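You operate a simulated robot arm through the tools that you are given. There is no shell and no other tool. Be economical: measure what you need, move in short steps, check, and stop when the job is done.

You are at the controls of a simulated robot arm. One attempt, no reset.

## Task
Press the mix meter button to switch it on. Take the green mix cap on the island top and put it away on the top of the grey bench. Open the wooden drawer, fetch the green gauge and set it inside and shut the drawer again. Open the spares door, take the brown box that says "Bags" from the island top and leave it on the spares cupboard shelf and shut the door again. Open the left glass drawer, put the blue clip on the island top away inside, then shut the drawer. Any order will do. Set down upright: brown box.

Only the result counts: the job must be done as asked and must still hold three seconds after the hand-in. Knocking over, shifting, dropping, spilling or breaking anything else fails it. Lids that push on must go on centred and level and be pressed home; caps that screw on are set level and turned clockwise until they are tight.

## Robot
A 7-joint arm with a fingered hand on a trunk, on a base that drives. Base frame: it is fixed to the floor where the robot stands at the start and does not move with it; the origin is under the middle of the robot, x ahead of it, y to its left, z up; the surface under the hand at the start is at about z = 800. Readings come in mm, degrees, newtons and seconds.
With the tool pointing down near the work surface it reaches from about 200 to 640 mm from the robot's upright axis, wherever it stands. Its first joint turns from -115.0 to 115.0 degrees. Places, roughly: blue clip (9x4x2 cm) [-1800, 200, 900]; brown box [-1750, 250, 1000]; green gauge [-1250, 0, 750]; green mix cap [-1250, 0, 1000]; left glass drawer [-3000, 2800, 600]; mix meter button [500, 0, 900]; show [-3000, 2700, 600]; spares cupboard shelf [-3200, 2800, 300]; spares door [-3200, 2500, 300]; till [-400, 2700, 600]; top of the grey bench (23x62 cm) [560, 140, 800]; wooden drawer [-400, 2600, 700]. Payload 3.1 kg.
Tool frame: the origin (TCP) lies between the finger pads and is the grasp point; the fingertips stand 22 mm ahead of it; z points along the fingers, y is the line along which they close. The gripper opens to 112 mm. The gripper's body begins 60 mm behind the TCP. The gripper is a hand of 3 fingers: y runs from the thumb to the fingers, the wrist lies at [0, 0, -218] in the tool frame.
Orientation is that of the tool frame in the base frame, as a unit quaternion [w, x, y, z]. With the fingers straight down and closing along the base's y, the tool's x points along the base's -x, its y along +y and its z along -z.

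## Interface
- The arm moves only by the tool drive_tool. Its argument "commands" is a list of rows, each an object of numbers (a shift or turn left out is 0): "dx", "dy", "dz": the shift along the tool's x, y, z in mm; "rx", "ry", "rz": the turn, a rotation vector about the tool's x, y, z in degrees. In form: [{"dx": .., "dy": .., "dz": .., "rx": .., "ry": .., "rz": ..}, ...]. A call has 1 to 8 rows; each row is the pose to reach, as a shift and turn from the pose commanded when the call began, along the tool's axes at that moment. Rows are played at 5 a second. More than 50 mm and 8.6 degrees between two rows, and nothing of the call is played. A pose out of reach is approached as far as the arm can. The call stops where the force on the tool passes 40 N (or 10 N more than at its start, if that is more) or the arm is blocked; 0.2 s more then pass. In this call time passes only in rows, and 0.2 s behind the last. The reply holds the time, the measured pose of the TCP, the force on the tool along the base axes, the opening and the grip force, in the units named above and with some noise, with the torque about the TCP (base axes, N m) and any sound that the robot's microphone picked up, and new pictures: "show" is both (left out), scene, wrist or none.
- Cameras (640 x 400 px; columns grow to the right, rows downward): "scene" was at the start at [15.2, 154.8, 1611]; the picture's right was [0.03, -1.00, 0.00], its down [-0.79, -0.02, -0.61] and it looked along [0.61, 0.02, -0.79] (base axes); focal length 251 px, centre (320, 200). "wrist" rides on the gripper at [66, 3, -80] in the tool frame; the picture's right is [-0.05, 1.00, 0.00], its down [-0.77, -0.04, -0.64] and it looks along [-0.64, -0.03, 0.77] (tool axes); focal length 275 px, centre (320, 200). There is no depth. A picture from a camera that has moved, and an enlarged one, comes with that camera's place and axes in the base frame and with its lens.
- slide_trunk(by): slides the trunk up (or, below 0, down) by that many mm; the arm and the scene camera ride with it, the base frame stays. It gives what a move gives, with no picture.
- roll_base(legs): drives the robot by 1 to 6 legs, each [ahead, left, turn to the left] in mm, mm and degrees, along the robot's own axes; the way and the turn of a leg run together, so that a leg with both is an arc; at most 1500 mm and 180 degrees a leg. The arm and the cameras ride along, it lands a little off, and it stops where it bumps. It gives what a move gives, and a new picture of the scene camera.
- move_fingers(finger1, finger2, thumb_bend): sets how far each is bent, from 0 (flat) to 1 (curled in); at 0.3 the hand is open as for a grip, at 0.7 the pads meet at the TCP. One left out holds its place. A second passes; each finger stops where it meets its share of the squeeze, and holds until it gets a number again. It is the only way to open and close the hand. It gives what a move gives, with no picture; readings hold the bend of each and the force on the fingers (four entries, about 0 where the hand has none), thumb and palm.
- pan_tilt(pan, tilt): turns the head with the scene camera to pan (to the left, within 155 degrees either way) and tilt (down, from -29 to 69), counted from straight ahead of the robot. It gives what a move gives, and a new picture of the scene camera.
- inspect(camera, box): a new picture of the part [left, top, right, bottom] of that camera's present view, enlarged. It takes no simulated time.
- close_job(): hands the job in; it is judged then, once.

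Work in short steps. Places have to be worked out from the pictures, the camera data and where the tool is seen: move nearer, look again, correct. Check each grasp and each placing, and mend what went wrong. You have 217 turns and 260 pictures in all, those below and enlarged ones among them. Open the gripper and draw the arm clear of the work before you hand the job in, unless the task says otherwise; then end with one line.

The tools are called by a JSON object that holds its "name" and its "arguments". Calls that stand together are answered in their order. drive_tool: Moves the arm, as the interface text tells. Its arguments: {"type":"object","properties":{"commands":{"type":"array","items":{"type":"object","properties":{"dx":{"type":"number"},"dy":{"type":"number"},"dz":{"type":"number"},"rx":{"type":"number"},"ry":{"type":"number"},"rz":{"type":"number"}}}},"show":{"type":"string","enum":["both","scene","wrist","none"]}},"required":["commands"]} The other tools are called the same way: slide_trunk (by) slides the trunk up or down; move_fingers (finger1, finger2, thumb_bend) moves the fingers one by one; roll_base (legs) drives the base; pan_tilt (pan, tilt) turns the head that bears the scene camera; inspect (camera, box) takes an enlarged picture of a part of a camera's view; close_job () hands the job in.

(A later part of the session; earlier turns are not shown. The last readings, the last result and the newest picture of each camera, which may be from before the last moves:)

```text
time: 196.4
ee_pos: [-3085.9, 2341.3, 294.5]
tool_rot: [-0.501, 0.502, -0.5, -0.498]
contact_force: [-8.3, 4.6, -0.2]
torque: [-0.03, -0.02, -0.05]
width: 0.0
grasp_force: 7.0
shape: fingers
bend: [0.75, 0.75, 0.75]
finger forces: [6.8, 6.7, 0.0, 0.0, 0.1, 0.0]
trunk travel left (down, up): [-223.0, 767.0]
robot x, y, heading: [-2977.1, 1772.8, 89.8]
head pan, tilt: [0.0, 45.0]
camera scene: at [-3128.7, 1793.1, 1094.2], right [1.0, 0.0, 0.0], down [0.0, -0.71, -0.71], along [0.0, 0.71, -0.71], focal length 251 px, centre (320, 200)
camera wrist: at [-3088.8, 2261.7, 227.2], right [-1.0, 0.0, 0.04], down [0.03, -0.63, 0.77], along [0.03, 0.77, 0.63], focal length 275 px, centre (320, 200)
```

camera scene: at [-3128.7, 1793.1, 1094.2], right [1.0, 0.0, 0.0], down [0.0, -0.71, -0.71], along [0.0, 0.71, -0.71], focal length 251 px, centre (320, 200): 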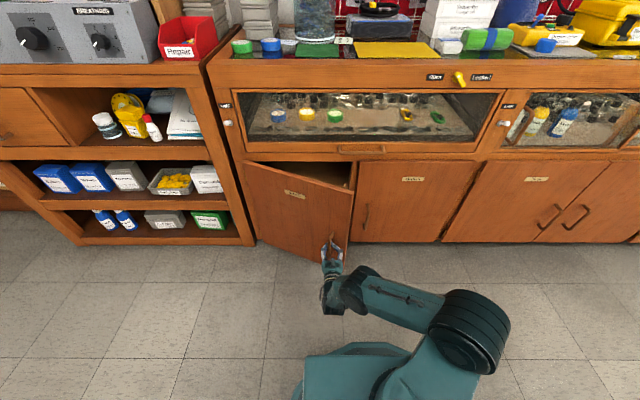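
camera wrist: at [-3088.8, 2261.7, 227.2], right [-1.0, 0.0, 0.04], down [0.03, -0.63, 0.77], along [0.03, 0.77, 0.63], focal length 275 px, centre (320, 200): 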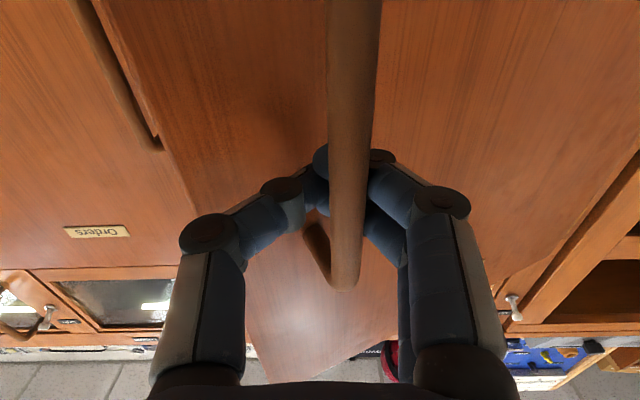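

The door is about 30° open. Pull a little more, then release and push it from the inside.

{"name": "drive_tool", "arguments": {"commands": [{"dz": -25, "dy": 16}, {"dz": -48, "dy": 34}, {"dz": -68, "dy": 54}], "show": "none"}}

{"name": "move_fingers", "arguments": {"finger1": 0.4, "finger2": 0.4, "thumb_bend": 0.4}}

{"name": "inspect", "arguments": {"camera": "wrist", "box": [0, 0, 640, 400]}}

```text
time: 197.2
ee_pos: [-3138.4, 2272.1, 295.0]
tool_rot: [-0.502, 0.502, -0.5, -0.496]
contact_force: [-7.2, 6.8, -1.6]
torque: [0.02, -0.03, -0.14]
width: 0.0
grasp_force: 3.6
shape: fingers
bend: [0.75, 0.75, 0.75]
finger forces: [4.0, 3.6, 0.0, 0.0, 0.1, 0.0]
trunk travel left (down, up): [-223.0, 767.0]
robot x, y, heading: [-2978.7, 1770.8, 90.4]
head pan, tilt: [0.0, 45.0]
```

```text
time: 198.2
ee_pos: [-3138.9, 2273.3, 295.8]
tool_rot: [0.501, -0.501, 0.5, 0.497]
contact_force: [-0.5, 0.1, 0.0]
torque: [0.0, 0.0, 0.03]
width: 83.1
grasp_force: 0.1
shape: fingers
bend: [0.4, 0.4, 0.4]
finger forces: [0.0, 0.0, 0.0, 0.1, 0.0, 0.1]
trunk travel left (down, up): [-223.0, 767.0]
robot x, y, heading: [-2975.8, 1770.1, 90.1]
head pan, tilt: [0.0, 45.0]
```

```text
1.00 times, centred on (320, 200) of wrist (not enlarged: the box is as wide or as high as the picture)
camera zoom: at [-3141.8, 2193.0, 228.0], right [-1.0, 0.0, 0.04], down [0.03, -0.63, 0.77], along [0.03, 0.77, 0.63], focal length 275 px, centre (320, 200)
```

zoom: 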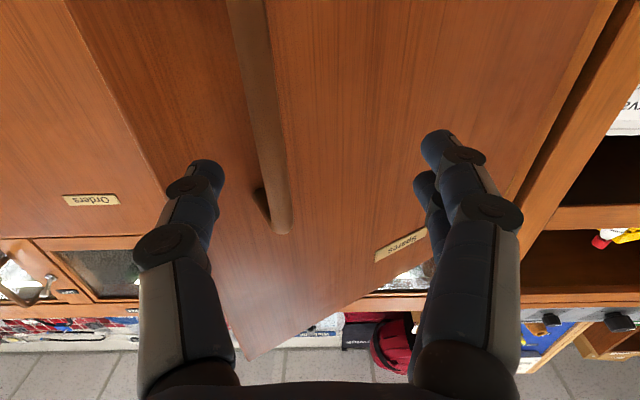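

The bar is free between the fingers. Back off, make a fist, extend the arm, and shift right so I can come in behind the door's free edge.

{"name": "roll_base", "arguments": {"legs": [[-250, 0, 0]]}}

{"name": "move_fingers", "arguments": {"finger1": 0.75, "finger2": 0.75, "thumb_bend": 0.75}}

{"name": "drive_tool", "arguments": {"commands": [{"dz": 30, "dy": -30}, {"dz": 60, "dy": -60}, {"dz": 90, "dy": -90}, {"dz": 120, "dy": -110}], "show": "none"}}

{"name": "roll_base", "arguments": {"legs": [[0, -80, 0]]}}

```text
time: 200.0
ee_pos: [-3138.9, 2019.1, 296.9]
tool_rot: [-0.501, 0.502, -0.5, -0.497]
contact_force: [0.4, -0.3, -0.7]
torque: [0.01, -0.01, 0.01]
width: 83.4
grasp_force: 0.1
shape: fingers
bend: [0.4, 0.4, 0.4]
finger forces: [0.0, 0.1, 0.1, 0.1, 0.0, 0.0]
trunk travel left (down, up): [-223.0, 767.0]
robot x, y, heading: [-2976.8, 1519.4, 90.3]
head pan, tilt: [0.0, 45.0]
camera scene: at [-3127.7, 1540.3, 1094.2], right [1.0, 0.0, 0.0], down [0.0, -0.71, -0.71], along [0.0, 0.71, -0.71], focal length 251 px, centre (320, 200)
```

scene: 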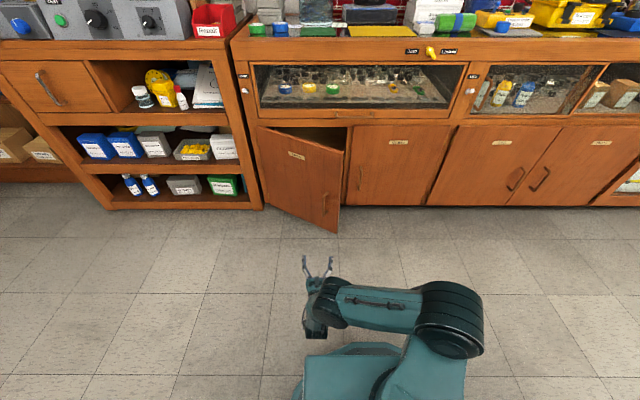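

```text
time: 201.0
ee_pos: [-3137.7, 2019.6, 294.6]
tool_rot: [-0.501, 0.501, -0.5, -0.498]
contact_force: [0.6, -0.6, 0.2]
torque: [0.05, -0.01, 0.01]
width: 0.0
grasp_force: 0.1
shape: fingers
bend: [0.74, 0.74, 0.73]
finger forces: [0.0, 0.0, 0.0, 0.0, 0.0, 0.1]
trunk travel left (down, up): [-223.0, 767.0]
robot x, y, heading: [-2975.3, 1517.9, 90.5]
head pan, tilt: [0.0, 45.0]
```

```text
time: 202.0
ee_pos: [-3027.4, 2142.1, 294.6]
tool_rot: [-0.501, 0.503, -0.5, -0.497]
contact_force: [-0.3, 0.7, 0.5]
torque: [-0.02, -0.03, 0.04]
width: 0.1
grasp_force: 0.0
shape: fingers
bend: [0.74, 0.74, 0.73]
finger forces: [0.0, 0.1, 0.0, 0.1, 0.1, 0.0]
trunk travel left (down, up): [-223.0, 767.0]
robot x, y, heading: [-2975.0, 1518.2, 90.2]
head pan, tilt: [0.0, 45.0]
```

```text
time: 203.1
ee_pos: [-2948.5, 2141.6, 296.0]
tool_rot: [-0.501, 0.503, -0.5, -0.497]
contact_force: [-0.1, 0.1, 0.2]
torque: [-0.02, -0.03, -0.01]
width: 0.0
grasp_force: 0.0
shape: fingers
bend: [0.74, 0.74, 0.73]
finger forces: [0.1, 0.0, 0.0, 0.0, 0.0, 0.1]
trunk travel left (down, up): [-223.0, 767.0]
robot x, y, heading: [-2894.5, 1517.7, 90.0]
head pan, tilt: [0.0, 45.0]
camera scene: at [-3047.9, 1540.7, 1094.2], right [1.0, 0.0, 0.0], down [0.0, -0.71, -0.71], along [0.0, 0.71, -0.71], focal length 251 px, centre (320, 200)
```

scene: 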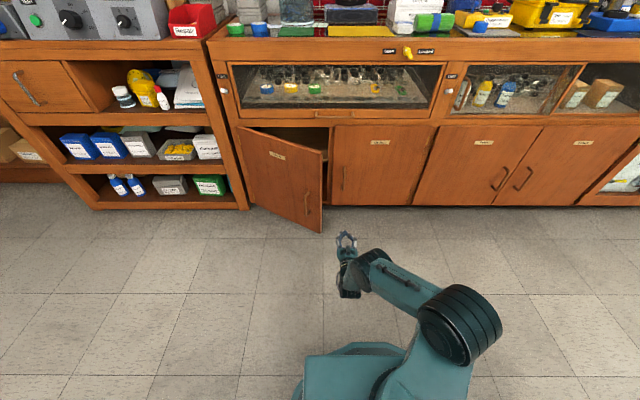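

Forward alongside the free edge, then strafe left to push the door open from the inside.

{"name": "roll_base", "arguments": {"legs": [[245, 0, 0]]}}

{"name": "roll_base", "arguments": {"legs": [[0, 200, 0]]}}

```text
time: 204.8
ee_pos: [-2950.3, 2383.1, 293.7]
tool_rot: [-0.5, 0.502, -0.5, -0.498]
contact_force: [-1.0, 0.2, 0.5]
torque: [0.02, 0.02, 0.0]
width: 0.0
grasp_force: 0.1
shape: fingers
bend: [0.74, 0.74, 0.73]
finger forces: [0.0, 0.0, 0.0, 0.0, 0.0, 0.0]
trunk travel left (down, up): [-223.0, 767.0]
robot x, y, heading: [-2898.9, 1761.2, 90.4]
head pan, tilt: [0.0, 45.0]
camera scene: at [-3048.7, 1780.2, 1094.2], right [1.0, 0.0, 0.0], down [0.0, -0.71, -0.71], along [0.0, 0.71, -0.71], focal length 251 px, centre (320, 200)
```

scene: 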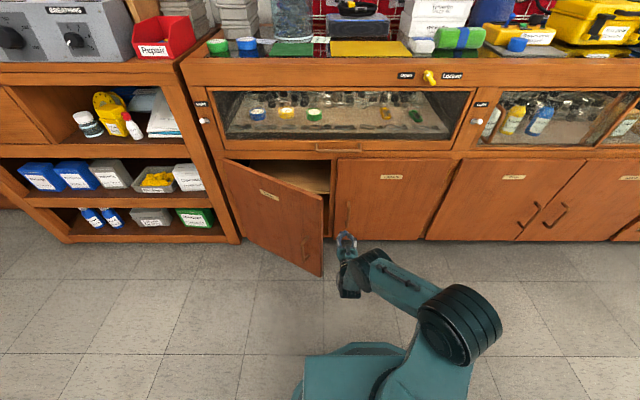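

```text
time: 206.0
ee_pos: [-3015.4, 2378.7, 293.9]
tool_rot: [0.508, -0.497, 0.507, 0.488]
contact_force: [3.9, -3.4, 4.1]
torque: [-0.26, 0.08, 0.41]
width: 0.0
grasp_force: 3.0
shape: fingers
bend: [0.74, 0.74, 0.73]
finger forces: [0.0, 0.1, 0.0, 0.0, 0.0, 5.3]
trunk travel left (down, up): [-223.0, 767.0]
robot x, y, heading: [-2976.5, 1760.3, 89.9]
head pan, tilt: [0.0, 45.0]
stopped in leg 1: the force on the tool passed its limit at 82 N (the readings are from after the stop); the commanded pose is now the measured one
camera scene: at [-3127.3, 1779.2, 1094.1], right [1.0, 0.0, 0.0], down [0.0, -0.71, -0.71], along [0.0, 0.71, -0.71], focal length 251 px, centre (320, 200)
```

scene: 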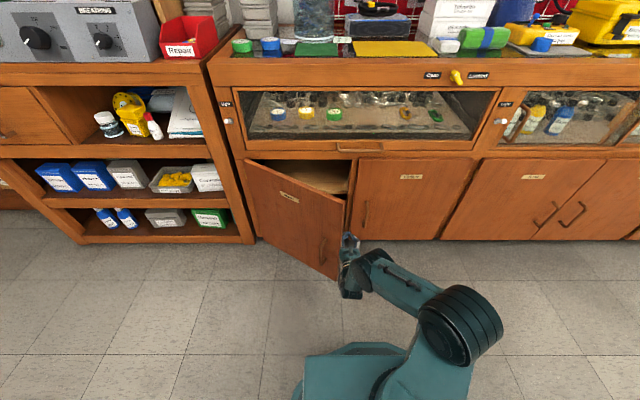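

{"name": "inspect", "arguments": {"camera": "wrist", "box": [0, 0, 640, 400]}}

{"name": "inspect", "arguments": {"camera": "scene", "box": [220, 140, 440, 310]}}

```text
1.00 times, centred on (320, 200) of wrist (not enlarged: the box is as wide or as high as the picture)
camera zoom: at [-3020.2, 2299.4, 225.2], right [-1.0, 0.03, 0.04], down [0.01, -0.63, 0.78], along [0.05, 0.78, 0.63], focal length 275 px, centre (320, 200)
```

zoom: 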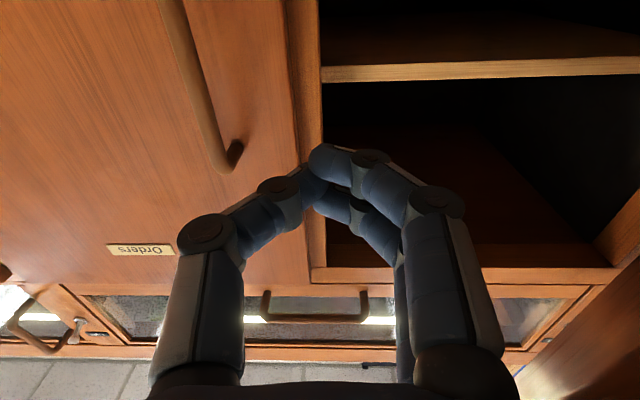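

```text
2.35 times, centred on (330, 225) of scene
camera zoom: at [-3127.3, 1779.2, 1094.1], right [1.0, 0.0, 0.0], down [0.0, -0.71, -0.71], along [0.0, 0.71, -0.71], focal length 590 px, centre (296, 141)
```

zoom: 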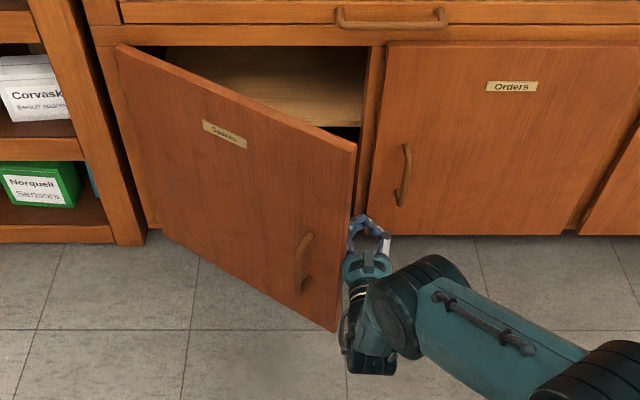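

The hand is against the door's free edge; the base moved too briskly. Push gently with the arm instead.

{"name": "drive_tool", "arguments": {"commands": [{"dy": 6}, {"dy": 12}, {"dy": 20}, {"dy": 28}, {"dy": 36}, {"dy": 44}, {"dy": 52}, {"dy": 60}], "show": "scene"}}

```text
time: 206.5
ee_pos: [-3014.3, 2377.7, 290.6]
tool_rot: [0.512, -0.493, 0.512, 0.483]
contact_force: [8.3, -5.2, 4.6]
torque: [-0.38, 0.2, 0.8]
width: 0.1
grasp_force: 5.3
shape: fingers
bend: [0.74, 0.74, 0.73]
finger forces: [0.0, 0.0, 0.1, 0.0, 0.1, 9.9]
trunk travel left (down, up): [-223.0, 767.0]
robot x, y, heading: [-2974.2, 1758.5, 90.0]
head pan, tilt: [0.0, 45.0]
stopped in row 2: the force on the tool passed its limit at 45 N (the readings are from after the stop); the commanded pose is now the measured one
camera scene: at [-3126.4, 1778.9, 1094.3], right [1.0, 0.0, 0.0], down [0.0, -0.71, -0.71], along [0.0, 0.71, -0.71], focal length 251 px, centre (320, 200)
```

scene: 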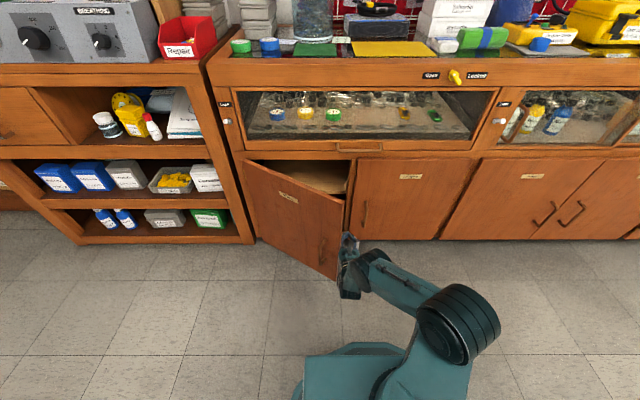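

The contact jams at the edge. I'll free the hand, yaw it to the left so it reaches behind the door, and then push the inner face outward.

{"name": "drive_tool", "arguments": {"commands": [{"dy": -30}, {"dy": -60}, {"dy": -90}], "show": "none"}}

{"name": "drive_tool", "arguments": {"commands": [{"rx": -8}, {"rx": -16}, {"rx": -24}, {"rx": -32}, {"rx": -40}, {"rx": -48}, {"rx": -56}, {"rx": -62}]}}

```text
time: 207.3
ee_pos: [-2926.5, 2374.2, 291.2]
tool_rot: [0.511, -0.494, 0.511, 0.483]
contact_force: [0.8, 0.6, 0.6]
torque: [0.0, 0.03, 0.0]
width: 0.0
grasp_force: 0.2
shape: fingers
bend: [0.74, 0.74, 0.73]
finger forces: [0.0, 0.0, 0.0, 0.0, 0.0, 0.0]
trunk travel left (down, up): [-223.0, 767.0]
robot x, y, heading: [-2972.8, 1759.9, 89.8]
head pan, tilt: [0.0, 45.0]
```

```text
time: 209.1
ee_pos: [-3189.9, 2102.7, 281.2]
tool_rot: [-0.207, 0.681, -0.214, -0.669]
contact_force: [0.5, -0.3, 1.2]
torque: [-0.02, -0.04, 0.0]
width: 0.3
grasp_force: 0.1
shape: fingers
bend: [0.74, 0.74, 0.73]
finger forces: [0.1, 0.0, 0.1, 0.0, 0.0, 0.1]
out of reach, approached as far as the arm can: row 1, 2, 3, 4, 5, 6, 7, 8
trunk travel left (down, up): [-223.0, 767.0]
robot x, y, heading: [-2975.0, 1759.5, 89.8]
head pan, tilt: [0.0, 45.0]
camera scene: at [-3127.0, 1779.7, 1093.6], right [1.0, 0.0, 0.0], down [0.0, -0.71, -0.71], along [0.0, 0.71, -0.71], focal length 251 px, centre (320, 200)
camera wrist: at [-3124.5, 2053.9, 213.9], right [-0.57, -0.82, 0.05], down [0.53, -0.32, 0.78], along [-0.63, 0.47, 0.62], focal length 275 px, centre (320, 200)
```

scene: 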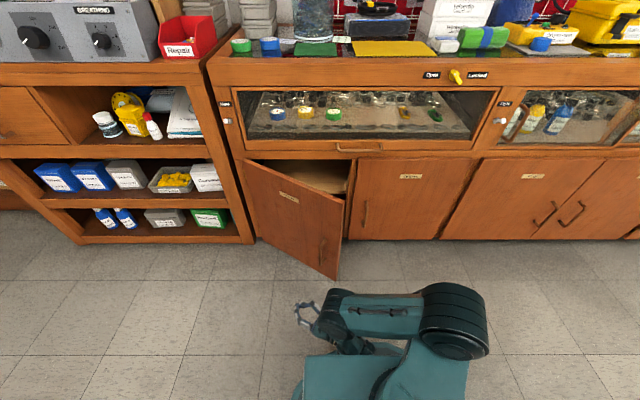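
wrist: 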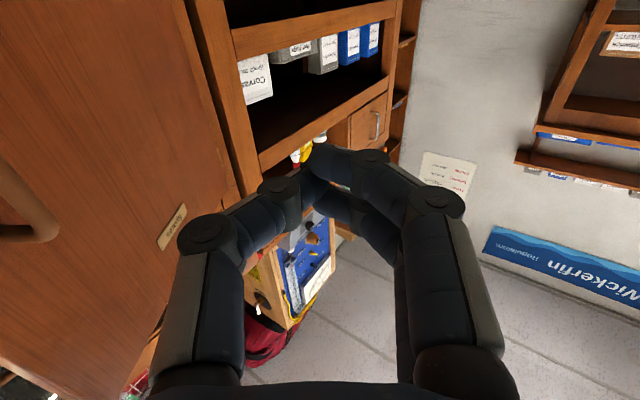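

The arm can't hold that point, but the hand is clear and now yawed to the left. I'll use the base to carry it in: right, forward, then left behind the door.

{"name": "roll_base", "arguments": {"legs": [[0, -240, 0], [270, 0, 0]]}}

```text
time: 212.4
ee_pos: [-2947.3, 2367.3, 280.6]
tool_rot: [-0.208, 0.681, -0.215, -0.669]
contact_force: [0.7, 0.7, -0.1]
torque: [0.0, -0.05, -0.02]
width: 0.1
grasp_force: 0.1
shape: fingers
bend: [0.74, 0.74, 0.73]
finger forces: [0.1, 0.0, 0.0, 0.0, 0.0, 0.0]
trunk travel left (down, up): [-223.0, 767.0]
robot x, y, heading: [-2734.7, 2023.9, 90.0]
head pan, tilt: [0.0, 45.0]
camera scene: at [-2885.1, 2045.0, 1094.2], right [1.0, 0.0, 0.0], down [0.0, -0.71, -0.71], along [0.0, 0.71, -0.71], focal length 251 px, centre (320, 200)
```

scene: 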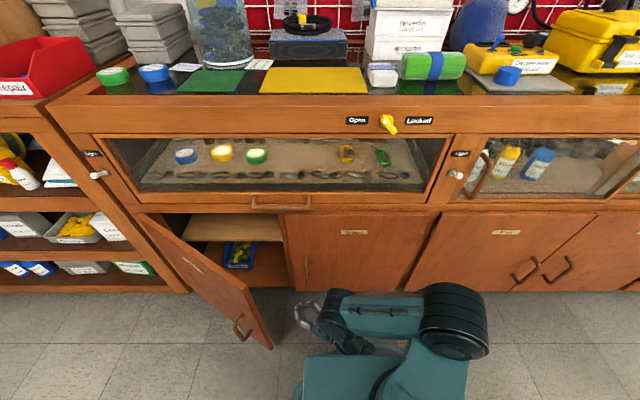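

Now left 140 mm (a touch further forward first) to get behind the door.

{"name": "roll_base", "arguments": {"legs": [[35, 0, 0], [0, 140, 0]]}}

```text
time: 214.2
ee_pos: [-3085.7, 2402.5, 281.5]
tool_rot: [-0.208, 0.68, -0.214, -0.669]
contact_force: [-0.6, 0.9, 0.4]
torque: [0.01, 0.0, -0.02]
width: 0.0
grasp_force: 0.1
shape: fingers
bend: [0.74, 0.74, 0.73]
finger forces: [0.0, 0.1, 0.0, 0.1, 0.0, 0.0]
trunk travel left (down, up): [-223.0, 767.0]
robot x, y, heading: [-2870.9, 2062.1, 90.1]
head pan, tilt: [0.0, 45.0]
camera scene: at [-3023.2, 2080.3, 1094.2], right [1.0, 0.0, 0.0], down [0.0, -0.71, -0.71], along [0.0, 0.71, -0.71], focal length 251 px, centre (320, 200)
```

scene: 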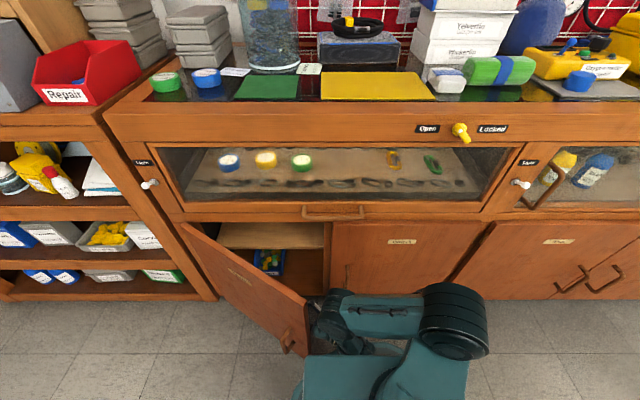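

The hand is behind the door. Move back in small legs, opening the door.

{"name": "roll_base", "arguments": {"legs": [[-60, 10, 0], [-60, 25, 0]]}}

```text
time: 215.7
ee_pos: [-3120.5, 2280.8, 280.1]
tool_rot: [-0.208, 0.681, -0.215, -0.669]
contact_force: [-0.1, 0.6, 0.6]
torque: [0.01, 0.01, -0.01]
width: 0.0
grasp_force: 0.1
shape: fingers
bend: [0.74, 0.74, 0.73]
finger forces: [0.0, 0.0, 0.0, 0.0, 0.0, 0.0]
trunk travel left (down, up): [-223.0, 767.0]
robot x, y, heading: [-2908.0, 1940.0, 89.9]
head pan, tilt: [0.0, 45.0]
camera scene: at [-3058.5, 1958.9, 1094.2], right [1.0, 0.0, 0.0], down [0.0, -0.71, -0.71], along [0.0, 0.71, -0.71], focal length 251 px, centre (320, 200)
```

scene: 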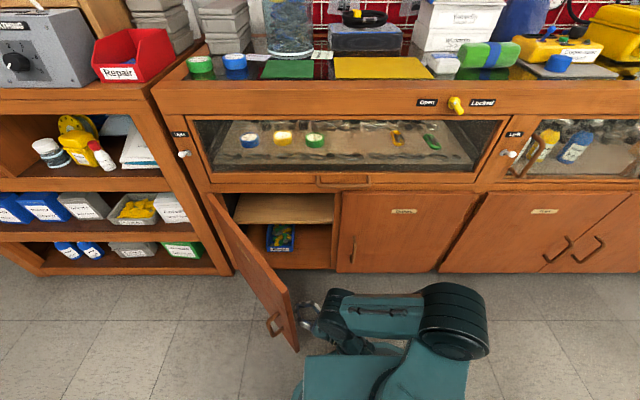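

Works well, about 55° now. Continue: left with a bit of back.

{"name": "roll_base", "arguments": {"legs": [[-40, 60, 0], [-30, 70, 0]]}}

```text
time: 217.4
ee_pos: [-3253.0, 2210.8, 280.5]
tool_rot: [-0.207, 0.681, -0.213, -0.67]
contact_force: [-0.1, -0.1, 0.1]
torque: [0.03, 0.02, 0.02]
width: 0.2
grasp_force: 0.2
shape: fingers
bend: [0.74, 0.74, 0.73]
finger forces: [0.0, 0.1, 0.2, 0.1, 0.1, 0.0]
trunk travel left (down, up): [-223.0, 767.0]
robot x, y, heading: [-3034.5, 1865.9, 89.7]
head pan, tilt: [0.0, 45.0]
camera scene: at [-3189.5, 1888.7, 1094.2], right [1.0, 0.0, 0.0], down [0.0, -0.71, -0.71], along [0.0, 0.71, -0.71], focal length 251 px, centre (320, 200)
```

scene: 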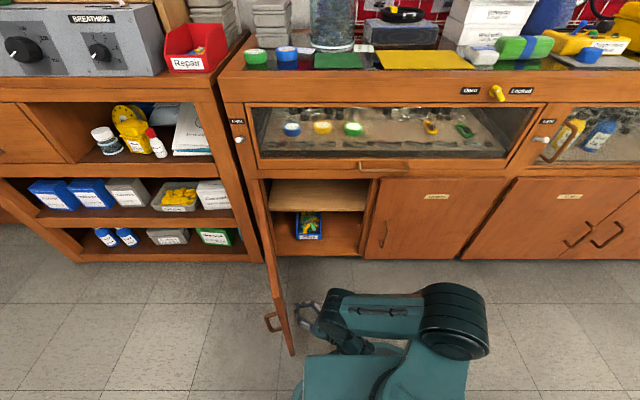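

About 75° open. Another 80 mm left.

{"name": "roll_base", "arguments": {"legs": [[0, 45, 0], [0, 40, 0]]}}

```text
time: 218.8
ee_pos: [-3336.2, 2211.4, 281.3]
tool_rot: [-0.208, 0.681, -0.215, -0.669]
contact_force: [0.1, 0.6, 0.9]
torque: [-0.01, 0.03, -0.01]
width: 0.1
grasp_force: 0.0
shape: fingers
bend: [0.74, 0.74, 0.73]
finger forces: [0.0, 0.0, 0.0, 0.0, 0.0, 0.0]
trunk travel left (down, up): [-223.0, 767.0]
robot x, y, heading: [-3121.3, 1869.0, 89.9]
head pan, tilt: [0.0, 45.0]
camera scene: at [-3273.8, 1888.8, 1094.2], right [1.0, 0.0, 0.0], down [0.0, -0.71, -0.71], along [0.0, 0.71, -0.71], focal length 251 px, centre (320, 200)
```

scene: 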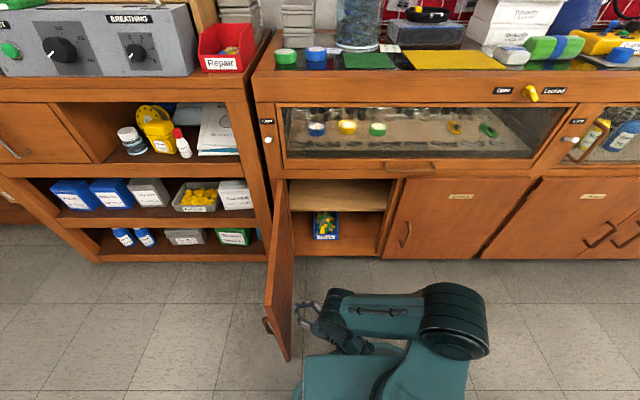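

The door is fully open. A close look at the cupboard's inside.

{"name": "inspect", "arguments": {"camera": "scene", "box": [260, 160, 420, 270]}}

```text
3.64 times, centred on (340, 215) of scene
camera zoom: at [-3273.8, 1888.8, 1094.2], right [1.0, 0.0, 0.0], down [0.0, -0.71, -0.71], along [0.0, 0.71, -0.71], focal length 912 px, centre (247, 146)
```

zoom: 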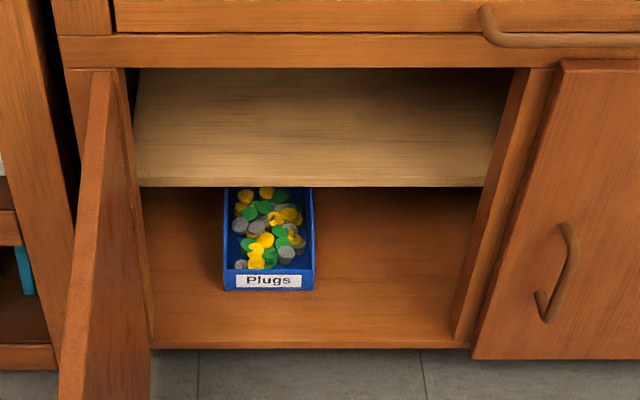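

The shelf is at z≈303, from y≈2617 inward, x -3399…-2989. Now back off and straighten the hand to face forward again.

{"name": "roll_base", "arguments": {"legs": [[0, -60, 0], [-350, -150, 0]]}}

{"name": "drive_tool", "arguments": {"commands": [{"rx": 8}, {"rx": 16}, {"rx": 24}, {"rx": 32}, {"rx": 40}, {"rx": 48}, {"rx": 54}], "show": "none"}}

```text
time: 221.8
ee_pos: [-3127.0, 1859.6, 280.3]
tool_rot: [-0.206, 0.681, -0.212, -0.67]
contact_force: [1.0, 0.2, 0.3]
torque: [-0.01, 0.0, -0.01]
width: 0.0
grasp_force: 0.1
shape: fingers
bend: [0.74, 0.74, 0.73]
finger forces: [0.0, 0.0, 0.1, 0.0, 0.0, 0.0]
trunk travel left (down, up): [-223.0, 767.0]
robot x, y, heading: [-2912.7, 1515.0, 90.3]
head pan, tilt: [0.0, 45.0]
camera scene: at [-3063.7, 1537.3, 1094.2], right [1.0, 0.0, 0.0], down [0.0, -0.71, -0.71], along [0.0, 0.71, -0.71], focal length 251 px, centre (320, 200)
```

scene: 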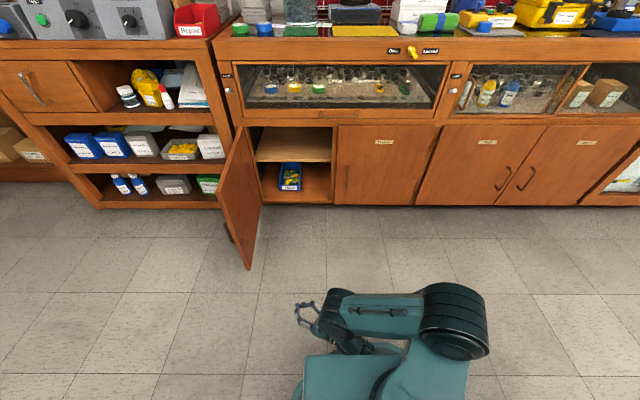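

```text
time: 222.5
ee_pos: [-3081.3, 1915.9, 280.2]
tool_rot: [-0.397, 0.592, -0.401, -0.576]
contact_force: [-0.1, -0.4, 0.3]
torque: [-0.01, -0.04, 0.02]
width: 0.0
grasp_force: 0.0
shape: fingers
bend: [0.74, 0.74, 0.73]
finger forces: [0.0, 0.0, 0.1, 0.0, 0.0, 0.0]
trunk travel left (down, up): [-223.0, 767.0]
robot x, y, heading: [-2914.5, 1516.0, 90.2]
head pan, tilt: [0.0, 45.0]
stopped in row 3: the arm was blocked; the commanded pose is now the measured one
```

Blocked by the robot's own body at this low height. Raise the trunk first, then extend and rotate.

{"name": "slide_trunk", "arguments": {"by": 365}}

{"name": "drive_tool", "arguments": {"commands": [{"dz": 25, "dy": -30}, {"dz": 50, "dy": -60}, {"dz": 75, "dy": -90}, {"dz": 100, "dy": -110, "rx": 6}, {"dz": 120, "dy": -120, "rx": 14}, {"dz": 140, "dy": -130, "rx": 20}], "show": "scene"}}

```text
time: 226.1
ee_pos: [-3081.4, 1916.2, 644.9]
tool_rot: [-0.396, 0.592, -0.4, -0.576]
contact_force: [0.9, -0.5, 0.3]
torque: [-0.01, -0.02, 0.01]
width: 0.0
grasp_force: 0.2
shape: fingers
bend: [0.74, 0.74, 0.73]
finger forces: [0.0, 0.1, 0.0, 0.1, 0.0, 0.1]
trunk travel left (down, up): [-588.0, 402.0]
robot x, y, heading: [-2912.6, 1518.9, 90.2]
head pan, tilt: [0.0, 45.0]
```

```text
time: 227.5
ee_pos: [-3010.2, 2093.4, 641.7]
tool_rot: [-0.493, 0.514, -0.495, -0.497]
contact_force: [-1.1, 0.2, -0.2]
torque: [-0.02, 0.01, 0.02]
width: 0.2
grasp_force: 0.0
shape: fingers
bend: [0.74, 0.74, 0.73]
finger forces: [0.0, 0.0, 0.0, 0.1, 0.0, 0.0]
trunk travel left (down, up): [-588.0, 402.0]
robot x, y, heading: [-2911.0, 1515.5, 90.3]
head pan, tilt: [0.0, 45.0]
camera scene: at [-3063.9, 1537.7, 1459.1], right [1.0, 0.0, 0.0], down [0.0, -0.71, -0.71], along [0.0, 0.71, -0.71], focal length 251 px, centre (320, 200)
```

scene: 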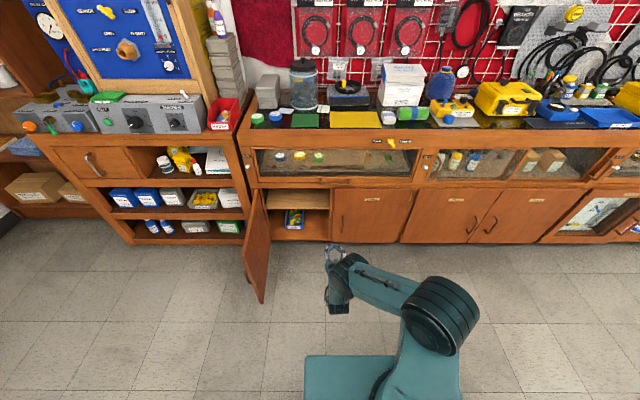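

Forward pose restored. Rotate to vertical closing for the drawer handle and open the fingers.

{"name": "drive_tool", "arguments": {"commands": [{"rz": 8}, {"rz": 16}, {"rz": 24}, {"rz": 32}, {"rz": 40}, {"rz": 48}, {"rz": 56}, {"rz": 64}], "show": "none"}}

{"name": "drive_tool", "arguments": {"commands": [{"rz": 8}, {"rz": 16}, {"rz": 24}, {"rz": 26}], "show": "none"}}

{"name": "move_fingers", "arguments": {"finger1": 0.45, "finger2": 0.45, "thumb_bend": 0.45}}

{"name": "roll_base", "arguments": {"legs": [[230, 0, 0]]}}

{"name": "inspect", "arguments": {"camera": "wrist", "box": [0, 0, 640, 400]}}

```text
time: 229.3
ee_pos: [-3011.4, 2092.4, 642.4]
tool_rot: [0.154, -0.173, 0.692, 0.684]
contact_force: [0.3, 0.2, 0.3]
torque: [-0.02, 0.03, -0.05]
width: 0.2
grasp_force: 0.0
shape: fingers
bend: [0.74, 0.74, 0.73]
finger forces: [0.1, 0.1, 0.1, 0.0, 0.1, 0.1]
trunk travel left (down, up): [-588.0, 402.0]
robot x, y, heading: [-2908.8, 1514.1, 90.0]
head pan, tilt: [0.0, 45.0]
```

```text
time: 230.3
ee_pos: [-3011.7, 2093.3, 641.6]
tool_rot: [-0.003, -0.013, 0.714, 0.7]
contact_force: [-0.3, 0.1, -0.4]
torque: [-0.01, 0.0, -0.01]
width: 0.1
grasp_force: 0.0
shape: fingers
bend: [0.74, 0.74, 0.73]
finger forces: [0.0, 0.0, 0.1, 0.0, 0.0, 0.1]
trunk travel left (down, up): [-588.0, 402.0]
robot x, y, heading: [-2908.1, 1515.8, 89.9]
head pan, tilt: [0.0, 45.0]
```

```text
time: 231.3
ee_pos: [-3012.6, 2093.3, 641.1]
tool_rot: [-0.003, -0.015, 0.713, 0.701]
contact_force: [0.2, 0.5, 0.3]
torque: [-0.04, -0.01, 0.07]
width: 68.9
grasp_force: 0.0
shape: fingers
bend: [0.45, 0.45, 0.45]
finger forces: [0.1, 0.0, 0.0, 0.0, 0.0, 0.0]
trunk travel left (down, up): [-588.0, 402.0]
robot x, y, heading: [-2916.0, 1518.2, 90.0]
head pan, tilt: [0.0, 45.0]
```

```text
time: 233.0
ee_pos: [-3010.8, 2322.5, 642.1]
tool_rot: [-0.001, -0.014, 0.714, 0.7]
contact_force: [0.5, -0.2, 0.4]
torque: [-0.01, 0.0, 0.01]
width: 69.1
grasp_force: 0.0
shape: fingers
bend: [0.45, 0.45, 0.45]
finger forces: [0.1, 0.1, 0.0, 0.0, 0.1, 0.0]
trunk travel left (down, up): [-588.0, 402.0]
robot x, y, heading: [-2915.6, 1748.4, 90.0]
head pan, tilt: [0.0, 45.0]
camera scene: at [-3064.2, 1767.4, 1459.2], right [1.0, 0.0, 0.0], down [0.0, -0.71, -0.71], along [0.0, 0.71, -0.71], focal length 251 px, centre (320, 200)
```

scene: 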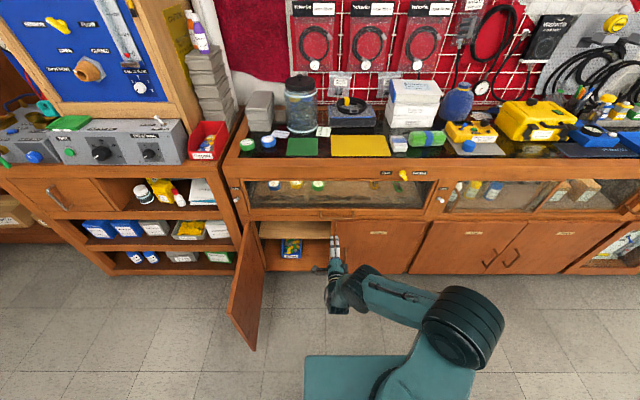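

```text
1.00 times, centred on (320, 200) of wrist (not enlarged: the box is as wide or as high as the picture)
camera zoom: at [-3075.8, 2241.8, 643.7], right [0.03, 0.02, 1.0], down [0.79, -0.62, -0.01], along [0.62, 0.79, -0.03], focal length 275 px, centre (320, 200)
```

zoom: 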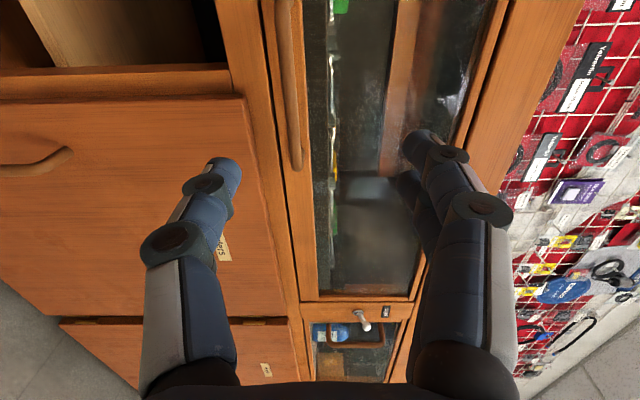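

The drawer handle reads at z≈605, x≈-2985. Lower the hand 38 mm, shift right 26 mm, roll 110 mm closer.

{"name": "drive_tool", "arguments": {"commands": [{"dx": -26, "dy": -38}], "show": "none"}}

{"name": "roll_base", "arguments": {"legs": [[110, 0, 0]]}}

{"name": "inspect", "arguments": {"camera": "wrist", "box": [0, 0, 640, 400]}}

```text
time: 233.4
ee_pos: [-2986.0, 2321.5, 603.6]
tool_rot: [-0.003, -0.014, 0.713, 0.701]
contact_force: [0.0, 0.1, 0.1]
torque: [0.04, 0.03, 0.0]
width: 69.0
grasp_force: 0.1
shape: fingers
bend: [0.45, 0.45, 0.45]
finger forces: [0.0, 0.0, 0.0, 0.0, 0.0, 0.0]
trunk travel left (down, up): [-588.0, 402.0]
robot x, y, heading: [-2912.9, 1746.3, 90.1]
head pan, tilt: [0.0, 45.0]
```

```text
time: 234.6
ee_pos: [-2987.4, 2433.2, 603.4]
tool_rot: [-0.002, -0.014, 0.714, 0.7]
contact_force: [0.3, 0.2, 1.4]
torque: [-0.01, -0.02, 0.0]
width: 68.9
grasp_force: 0.2
shape: fingers
bend: [0.45, 0.45, 0.45]
finger forces: [0.0, 0.1, 0.0, 0.0, 0.0, 0.0]
trunk travel left (down, up): [-588.0, 402.0]
robot x, y, heading: [-2912.1, 1855.9, 90.1]
head pan, tilt: [0.0, 45.0]
camera scene: at [-3064.4, 1879.4, 1459.2], right [1.0, 0.0, 0.0], down [0.0, -0.71, -0.71], along [0.0, 0.71, -0.71], focal length 251 px, centre (320, 200)
```

scene: 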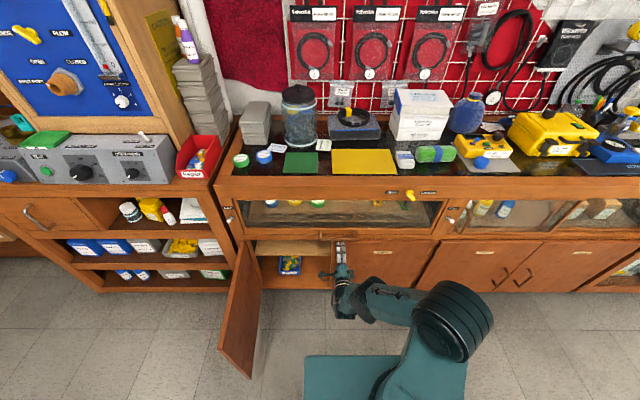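

```text
1.00 times, centred on (320, 200) of wrist (not enlarged: the box is as wide or as high as the picture)
camera zoom: at [-3050.5, 2352.1, 605.4], right [0.03, 0.02, 1.0], down [0.79, -0.62, -0.01], along [0.62, 0.79, -0.03], focal length 275 px, centre (320, 200)
```

zoom: 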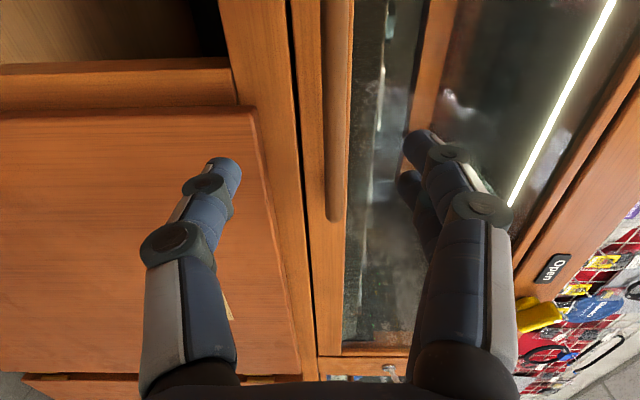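

Aligned. Advance slowly.

{"name": "drive_tool", "arguments": {"commands": [{"dy": 5, "dz": 20}, {"dy": 5, "dz": 40}, {"dy": 5, "dz": 52}, {"dy": 5, "dz": 60}, {"dy": 5, "dz": 66}], "show": "wrist"}}

```text
time: 235.8
ee_pos: [-2988.0, 2498.2, 608.2]
tool_rot: [-0.002, -0.014, 0.713, 0.701]
contact_force: [-0.1, -0.5, 1.2]
torque: [0.01, -0.03, 0.01]
width: 67.6
grasp_force: 1.3
shape: fingers
bend: [0.45, 0.45, 0.46]
finger forces: [0.0, 0.0, 0.0, 0.1, 1.7, 0.0]
trunk travel left (down, up): [-588.0, 402.0]
robot x, y, heading: [-2912.7, 1856.3, 90.1]
head pan, tilt: [0.0, 45.0]
camera wrist: at [-3051.6, 2417.3, 609.5], right [0.03, 0.02, 1.0], down [0.79, -0.62, -0.01], along [0.62, 0.79, -0.03], focal length 275 px, centre (320, 200)
```

wrist: 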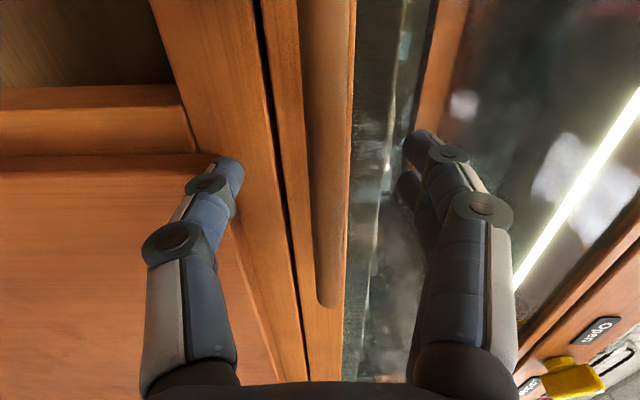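

The thumb just touches the cabinet face; the bar is inside the grasp. Close around it.

{"name": "move_fingers", "arguments": {"finger1": 0.77, "finger2": 0.77, "thumb_bend": 0.77}}

{"name": "inspect", "arguments": {"camera": "wrist", "box": [0, 0, 640, 400]}}

```text
time: 236.8
ee_pos: [-2986.6, 2498.1, 607.1]
tool_rot: [-0.002, -0.013, 0.713, 0.701]
contact_force: [0.0, 4.0, 2.2]
torque: [-0.04, 0.02, 0.04]
width: 0.0
grasp_force: 2.6
shape: fingers
bend: [0.75, 0.75, 0.74]
finger forces: [4.7, 0.1, 0.0, 0.1, 0.0, 0.1]
trunk travel left (down, up): [-588.0, 402.0]
robot x, y, heading: [-2914.2, 1856.0, 90.3]
head pan, tilt: [0.0, 45.0]
```

```text
1.00 times, centred on (320, 200) of wrist (not enlarged: the box is as wide or as high as the picture)
camera zoom: at [-3051.6, 2417.7, 609.4], right [0.03, 0.02, 1.0], down [0.79, -0.62, -0.01], along [0.62, 0.79, -0.03], focal length 275 px, centre (320, 200)
```

zoom: 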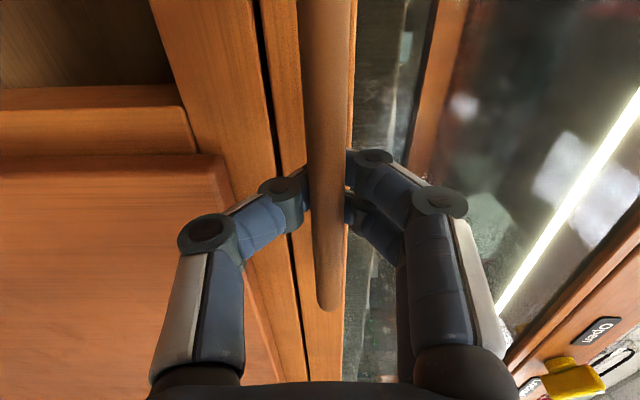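

Hooked behind the bar. Pull.

{"name": "drive_tool", "arguments": {"commands": [{"dz": -10}, {"dz": -25}, {"dz": -45}, {"dz": -70}, {"dz": -100}]}}

```text
time: 238.0
ee_pos: [-2983.0, 2395.4, 608.4]
tool_rot: [-0.002, -0.013, 0.713, 0.701]
contact_force: [-0.9, 0.7, 0.4]
torque: [0.01, 0.0, -0.01]
width: 0.0
grasp_force: 0.2
shape: fingers
bend: [0.75, 0.75, 0.75]
finger forces: [0.0, 0.1, 0.1, 0.1, 0.1, 0.0]
trunk travel left (down, up): [-588.0, 402.0]
robot x, y, heading: [-2913.3, 1862.1, 90.1]
head pan, tilt: [0.0, 45.0]
camera scene: at [-3064.1, 1877.0, 1459.2], right [1.0, 0.0, 0.0], down [0.0, -0.71, -0.71], along [0.0, 0.71, -0.71], focal length 251 px, centre (320, 200)
camera wrist: at [-3047.2, 2315.8, 610.5], right [0.03, 0.02, 1.0], down [0.78, -0.62, -0.01], along [0.62, 0.78, -0.03], focal length 275 px, centre (320, 200)
```

scene: 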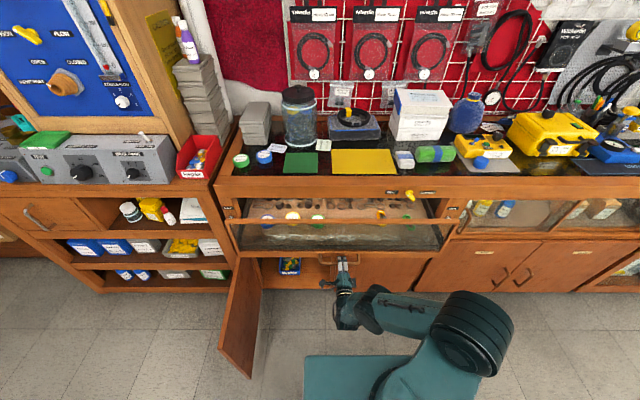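
wrist: 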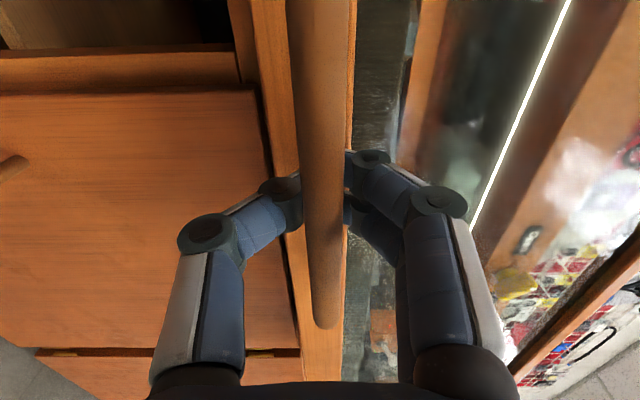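

The drawer is unlocked and sliding. Roll back 140 mm.

{"name": "roll_base", "arguments": {"legs": [[-140, 0, 0]]}}

{"name": "inspect", "arguments": {"camera": "scene", "box": [180, 130, 460, 320]}}

```text
time: 239.3
ee_pos: [-2983.7, 2255.9, 608.1]
tool_rot: [-0.002, -0.014, 0.712, 0.702]
contact_force: [-0.1, 0.1, 0.4]
torque: [0.0, -0.04, 0.04]
width: 0.0
grasp_force: 0.1
shape: fingers
bend: [0.75, 0.75, 0.75]
finger forces: [0.0, 0.0, 0.1, 0.1, 0.0, 0.1]
trunk travel left (down, up): [-588.0, 402.0]
robot x, y, heading: [-2911.5, 1715.6, 89.8]
head pan, tilt: [0.0, 45.0]
camera scene: at [-3064.1, 1734.8, 1459.2], right [1.0, 0.0, 0.0], down [0.0, -0.71, -0.71], along [0.0, 0.71, -0.71], focal length 251 px, centre (320, 200)
```

scene: 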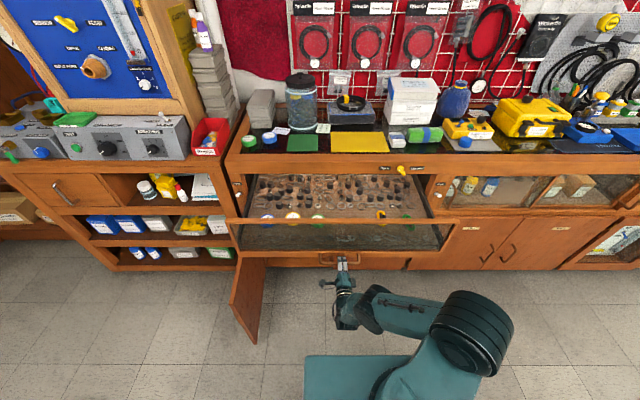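

```text
2.11 times, centred on (320, 225) of scene
camera zoom: at [-3064.1, 1734.8, 1459.2], right [1.0, 0.0, 0.0], down [0.0, -0.71, -0.71], along [0.0, 0.71, -0.71], focal length 528 px, centre (320, 147)
```

zoom: 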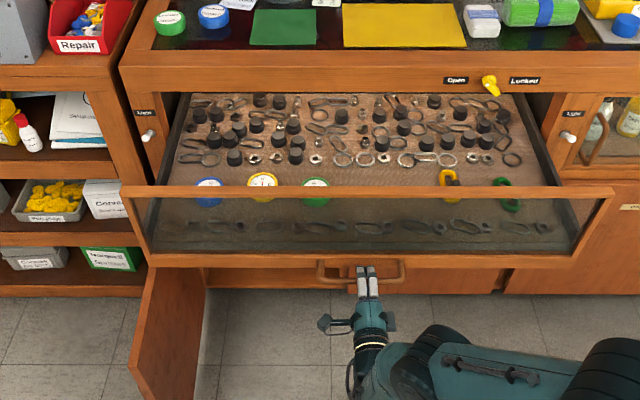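

The drawer is open; there's a free area in its front middle between the green compass and the yellow clip. Release the handle and back off.

{"name": "move_fingers", "arguments": {"finger1": 0.45, "finger2": 0.45, "thumb_bend": 0.45}}

{"name": "roll_base", "arguments": {"legs": [[-350, 0, 0]]}}

{"name": "slide_trunk", "arguments": {"by": 400}}

{"name": "drive_tool", "arguments": {"commands": [{"rz": -8}, {"rz": -16}, {"rz": -24}, {"rz": -32}, {"rz": -40}, {"rz": -48}, {"rz": -56}, {"rz": -64}], "show": "none"}}

{"name": "drive_tool", "arguments": {"commands": [{"rz": -8}, {"rz": -16}, {"rz": -24}, {"rz": -26}], "show": "none"}}

```text
time: 240.3
ee_pos: [-2982.5, 2256.5, 608.1]
tool_rot: [-0.002, -0.014, 0.713, 0.701]
contact_force: [-0.6, -0.1, 0.4]
torque: [0.02, 0.01, -0.02]
width: 68.8
grasp_force: 0.0
shape: fingers
bend: [0.45, 0.45, 0.45]
finger forces: [0.1, 0.1, 0.0, 0.0, 0.1, 0.0]
trunk travel left (down, up): [-588.0, 402.0]
robot x, y, heading: [-2910.1, 1716.8, 90.2]
head pan, tilt: [0.0, 45.0]
```

```text
time: 242.6
ee_pos: [-2983.0, 1910.3, 609.1]
tool_rot: [-0.003, -0.015, 0.713, 0.701]
contact_force: [0.0, -0.5, -0.1]
torque: [0.0, -0.01, 0.02]
width: 68.8
grasp_force: 0.0
shape: fingers
bend: [0.45, 0.45, 0.45]
finger forces: [0.1, 0.0, 0.0, 0.0, 0.1, 0.0]
trunk travel left (down, up): [-588.0, 402.0]
robot x, y, heading: [-2908.5, 1371.3, 90.3]
head pan, tilt: [0.0, 45.0]
camera scene: at [-3063.0, 1390.4, 1459.2], right [1.0, 0.01, 0.0], down [0.0, -0.71, -0.71], along [0.0, 0.71, -0.71], focal length 251 px, centre (320, 200)
```

scene: 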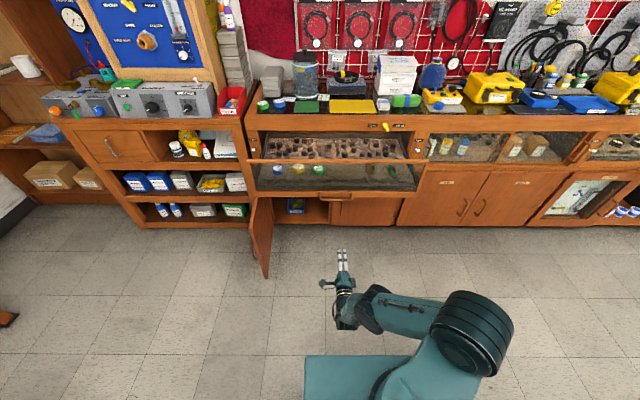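

```text
time: 246.4
ee_pos: [-2983.5, 1911.2, 1008.5]
tool_rot: [-0.003, -0.015, 0.713, 0.701]
contact_force: [0.4, 0.0, -0.3]
torque: [0.0, 0.01, 0.02]
width: 68.7
grasp_force: 0.0
shape: fingers
bend: [0.45, 0.45, 0.45]
finger forces: [0.0, 0.0, 0.1, 0.0, 0.0, 0.0]
trunk travel left (down, up): [-988.0, 2.0]
robot x, y, heading: [-2912.6, 1370.4, 90.4]
head pan, tilt: [0.0, 45.0]
```

```text
time: 248.2
ee_pos: [-2984.1, 1911.6, 1008.3]
tool_rot: [0.369, -0.391, 0.596, 0.596]
contact_force: [-0.6, 0.5, -0.5]
torque: [-0.01, 0.0, 0.0]
width: 68.7
grasp_force: 0.0
shape: fingers
bend: [0.45, 0.45, 0.45]
finger forces: [0.0, 0.0, 0.1, 0.0, 0.1, 0.1]
trunk travel left (down, up): [-988.0, 2.0]
robot x, y, heading: [-2908.0, 1372.0, 90.5]
head pan, tilt: [0.0, 45.0]
```

```text
time: 249.2
ee_pos: [-2984.3, 1910.9, 1007.7]
tool_rot: [-0.494, 0.515, -0.493, -0.498]
contact_force: [0.0, -0.4, 0.4]
torque: [0.03, -0.03, 0.05]
width: 68.8
grasp_force: 0.1
shape: fingers
bend: [0.45, 0.45, 0.45]
finger forces: [0.0, 0.1, 0.0, 0.0, 0.0, 0.0]
trunk travel left (down, up): [-988.0, 2.0]
robot x, y, heading: [-2908.9, 1371.2, 90.1]
head pan, tilt: [0.0, 45.0]
```

Now turn the hand down again (reverse of before, moving left and in as it turns).

{"name": "drive_tool", "arguments": {"commands": [{"ry": 8, "dy": 15, "dz": -10}, {"ry": 16, "dy": 30, "dz": -20}, {"ry": 24, "dy": 45, "dz": -30}, {"ry": 32, "dy": 60, "dz": -40}, {"ry": 40, "dy": 75, "dz": -50}, {"ry": 48, "dy": 90, "dz": -60}, {"ry": 56, "dy": 105, "dz": -70}, {"ry": 64, "dy": 120, "dz": -80}], "show": "none"}}

{"name": "drive_tool", "arguments": {"commands": [{"ry": 8}, {"ry": 16}, {"ry": 24}, {"ry": 26}], "show": "none"}}

```text
time: 251.0
ee_pos: [-3103.1, 1827.5, 1006.7]
tool_rot: [-0.156, 0.701, -0.68, -0.15]
contact_force: [-0.6, 0.0, -0.2]
torque: [0.03, -0.03, 0.01]
width: 68.7
grasp_force: 0.0
shape: fingers
bend: [0.45, 0.45, 0.45]
finger forces: [0.0, 0.1, 0.0, 0.0, 0.1, 0.0]
trunk travel left (down, up): [-988.0, 2.0]
robot x, y, heading: [-2910.0, 1368.4, 90.3]
head pan, tilt: [0.0, 45.0]
```

```text
time: 252.0
ee_pos: [-3094.3, 1838.2, 1009.3]
tool_rot: [-0.06, 0.714, -0.697, -0.026]
contact_force: [-0.3, 0.0, 0.0]
torque: [-0.05, 0.0, 0.04]
width: 68.8
grasp_force: 0.0
shape: fingers
bend: [0.45, 0.45, 0.45]
finger forces: [0.0, 0.0, 0.0, 0.0, 0.0, 0.1]
out of reach, approached as far as the arm can: row 3, 4
trunk travel left (down, up): [-988.0, 2.0]
robot x, y, heading: [-2909.0, 1375.2, 90.2]
head pan, tilt: [0.0, 45.0]
```

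Nearly vertical. Raise the hand 100 mm and finish the turn, where the wrist has more freedom.

{"name": "drive_tool", "arguments": {"commands": [{"dz": -45, "dy": 10}, {"dz": -90, "dy": 20}, {"dz": -130, "dy": 20}, {"dz": -130, "dy": 20, "rx": -2.8, "ry": 7, "rz": 1.4}], "show": "none"}}

{"name": "pan_tilt", "arguments": {"pan": 150, "tilt": 30}}

```text
time: 253.0
ee_pos: [-3123.8, 1830.7, 1136.0]
tool_rot: [-0.062, -0.705, 0.706, -0.039]
contact_force: [0.5, 1.9, 0.5]
torque: [-0.01, -0.01, -0.02]
width: 68.9
grasp_force: 0.1
shape: fingers
bend: [0.45, 0.45, 0.45]
finger forces: [0.1, 0.0, 0.1, 0.0, 0.0, 0.1]
out of reach, approached as far as the arm can: row 1
trunk travel left (down, up): [-988.0, 2.0]
robot x, y, heading: [-2913.1, 1371.6, 90.6]
head pan, tilt: [0.0, 45.0]
```

```text
time: 255.4
ee_pos: [-3124.4, 1830.0, 1136.1]
tool_rot: [0.059, 0.706, -0.705, 0.037]
contact_force: [-0.8, -0.5, 0.3]
torque: [0.01, -0.01, -0.01]
width: 68.8
grasp_force: 0.1
shape: fingers
bend: [0.45, 0.45, 0.45]
finger forces: [0.0, 0.0, 0.1, 0.1, 0.1, 0.0]
trunk travel left (down, up): [-988.0, 2.0]
robot x, y, heading: [-2908.5, 1372.3, 90.5]
head pan, tilt: [150.0, 30.0]
camera scene: at [-3107.6, 1231.5, 1881.8], right [-0.87, 0.5, 0.0], down [0.25, 0.43, -0.87], along [-0.43, -0.75, -0.5], focal length 251 px, centre (320, 200)
```

scene: 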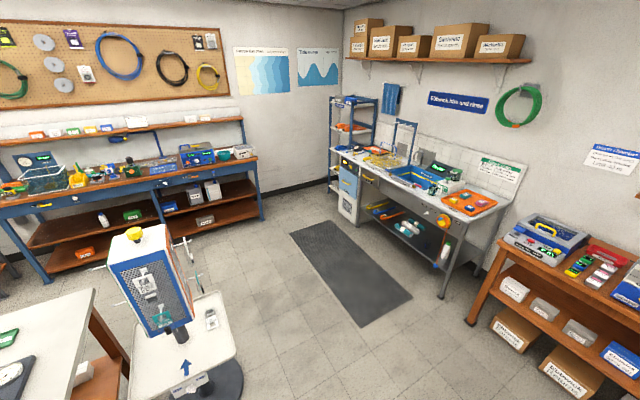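

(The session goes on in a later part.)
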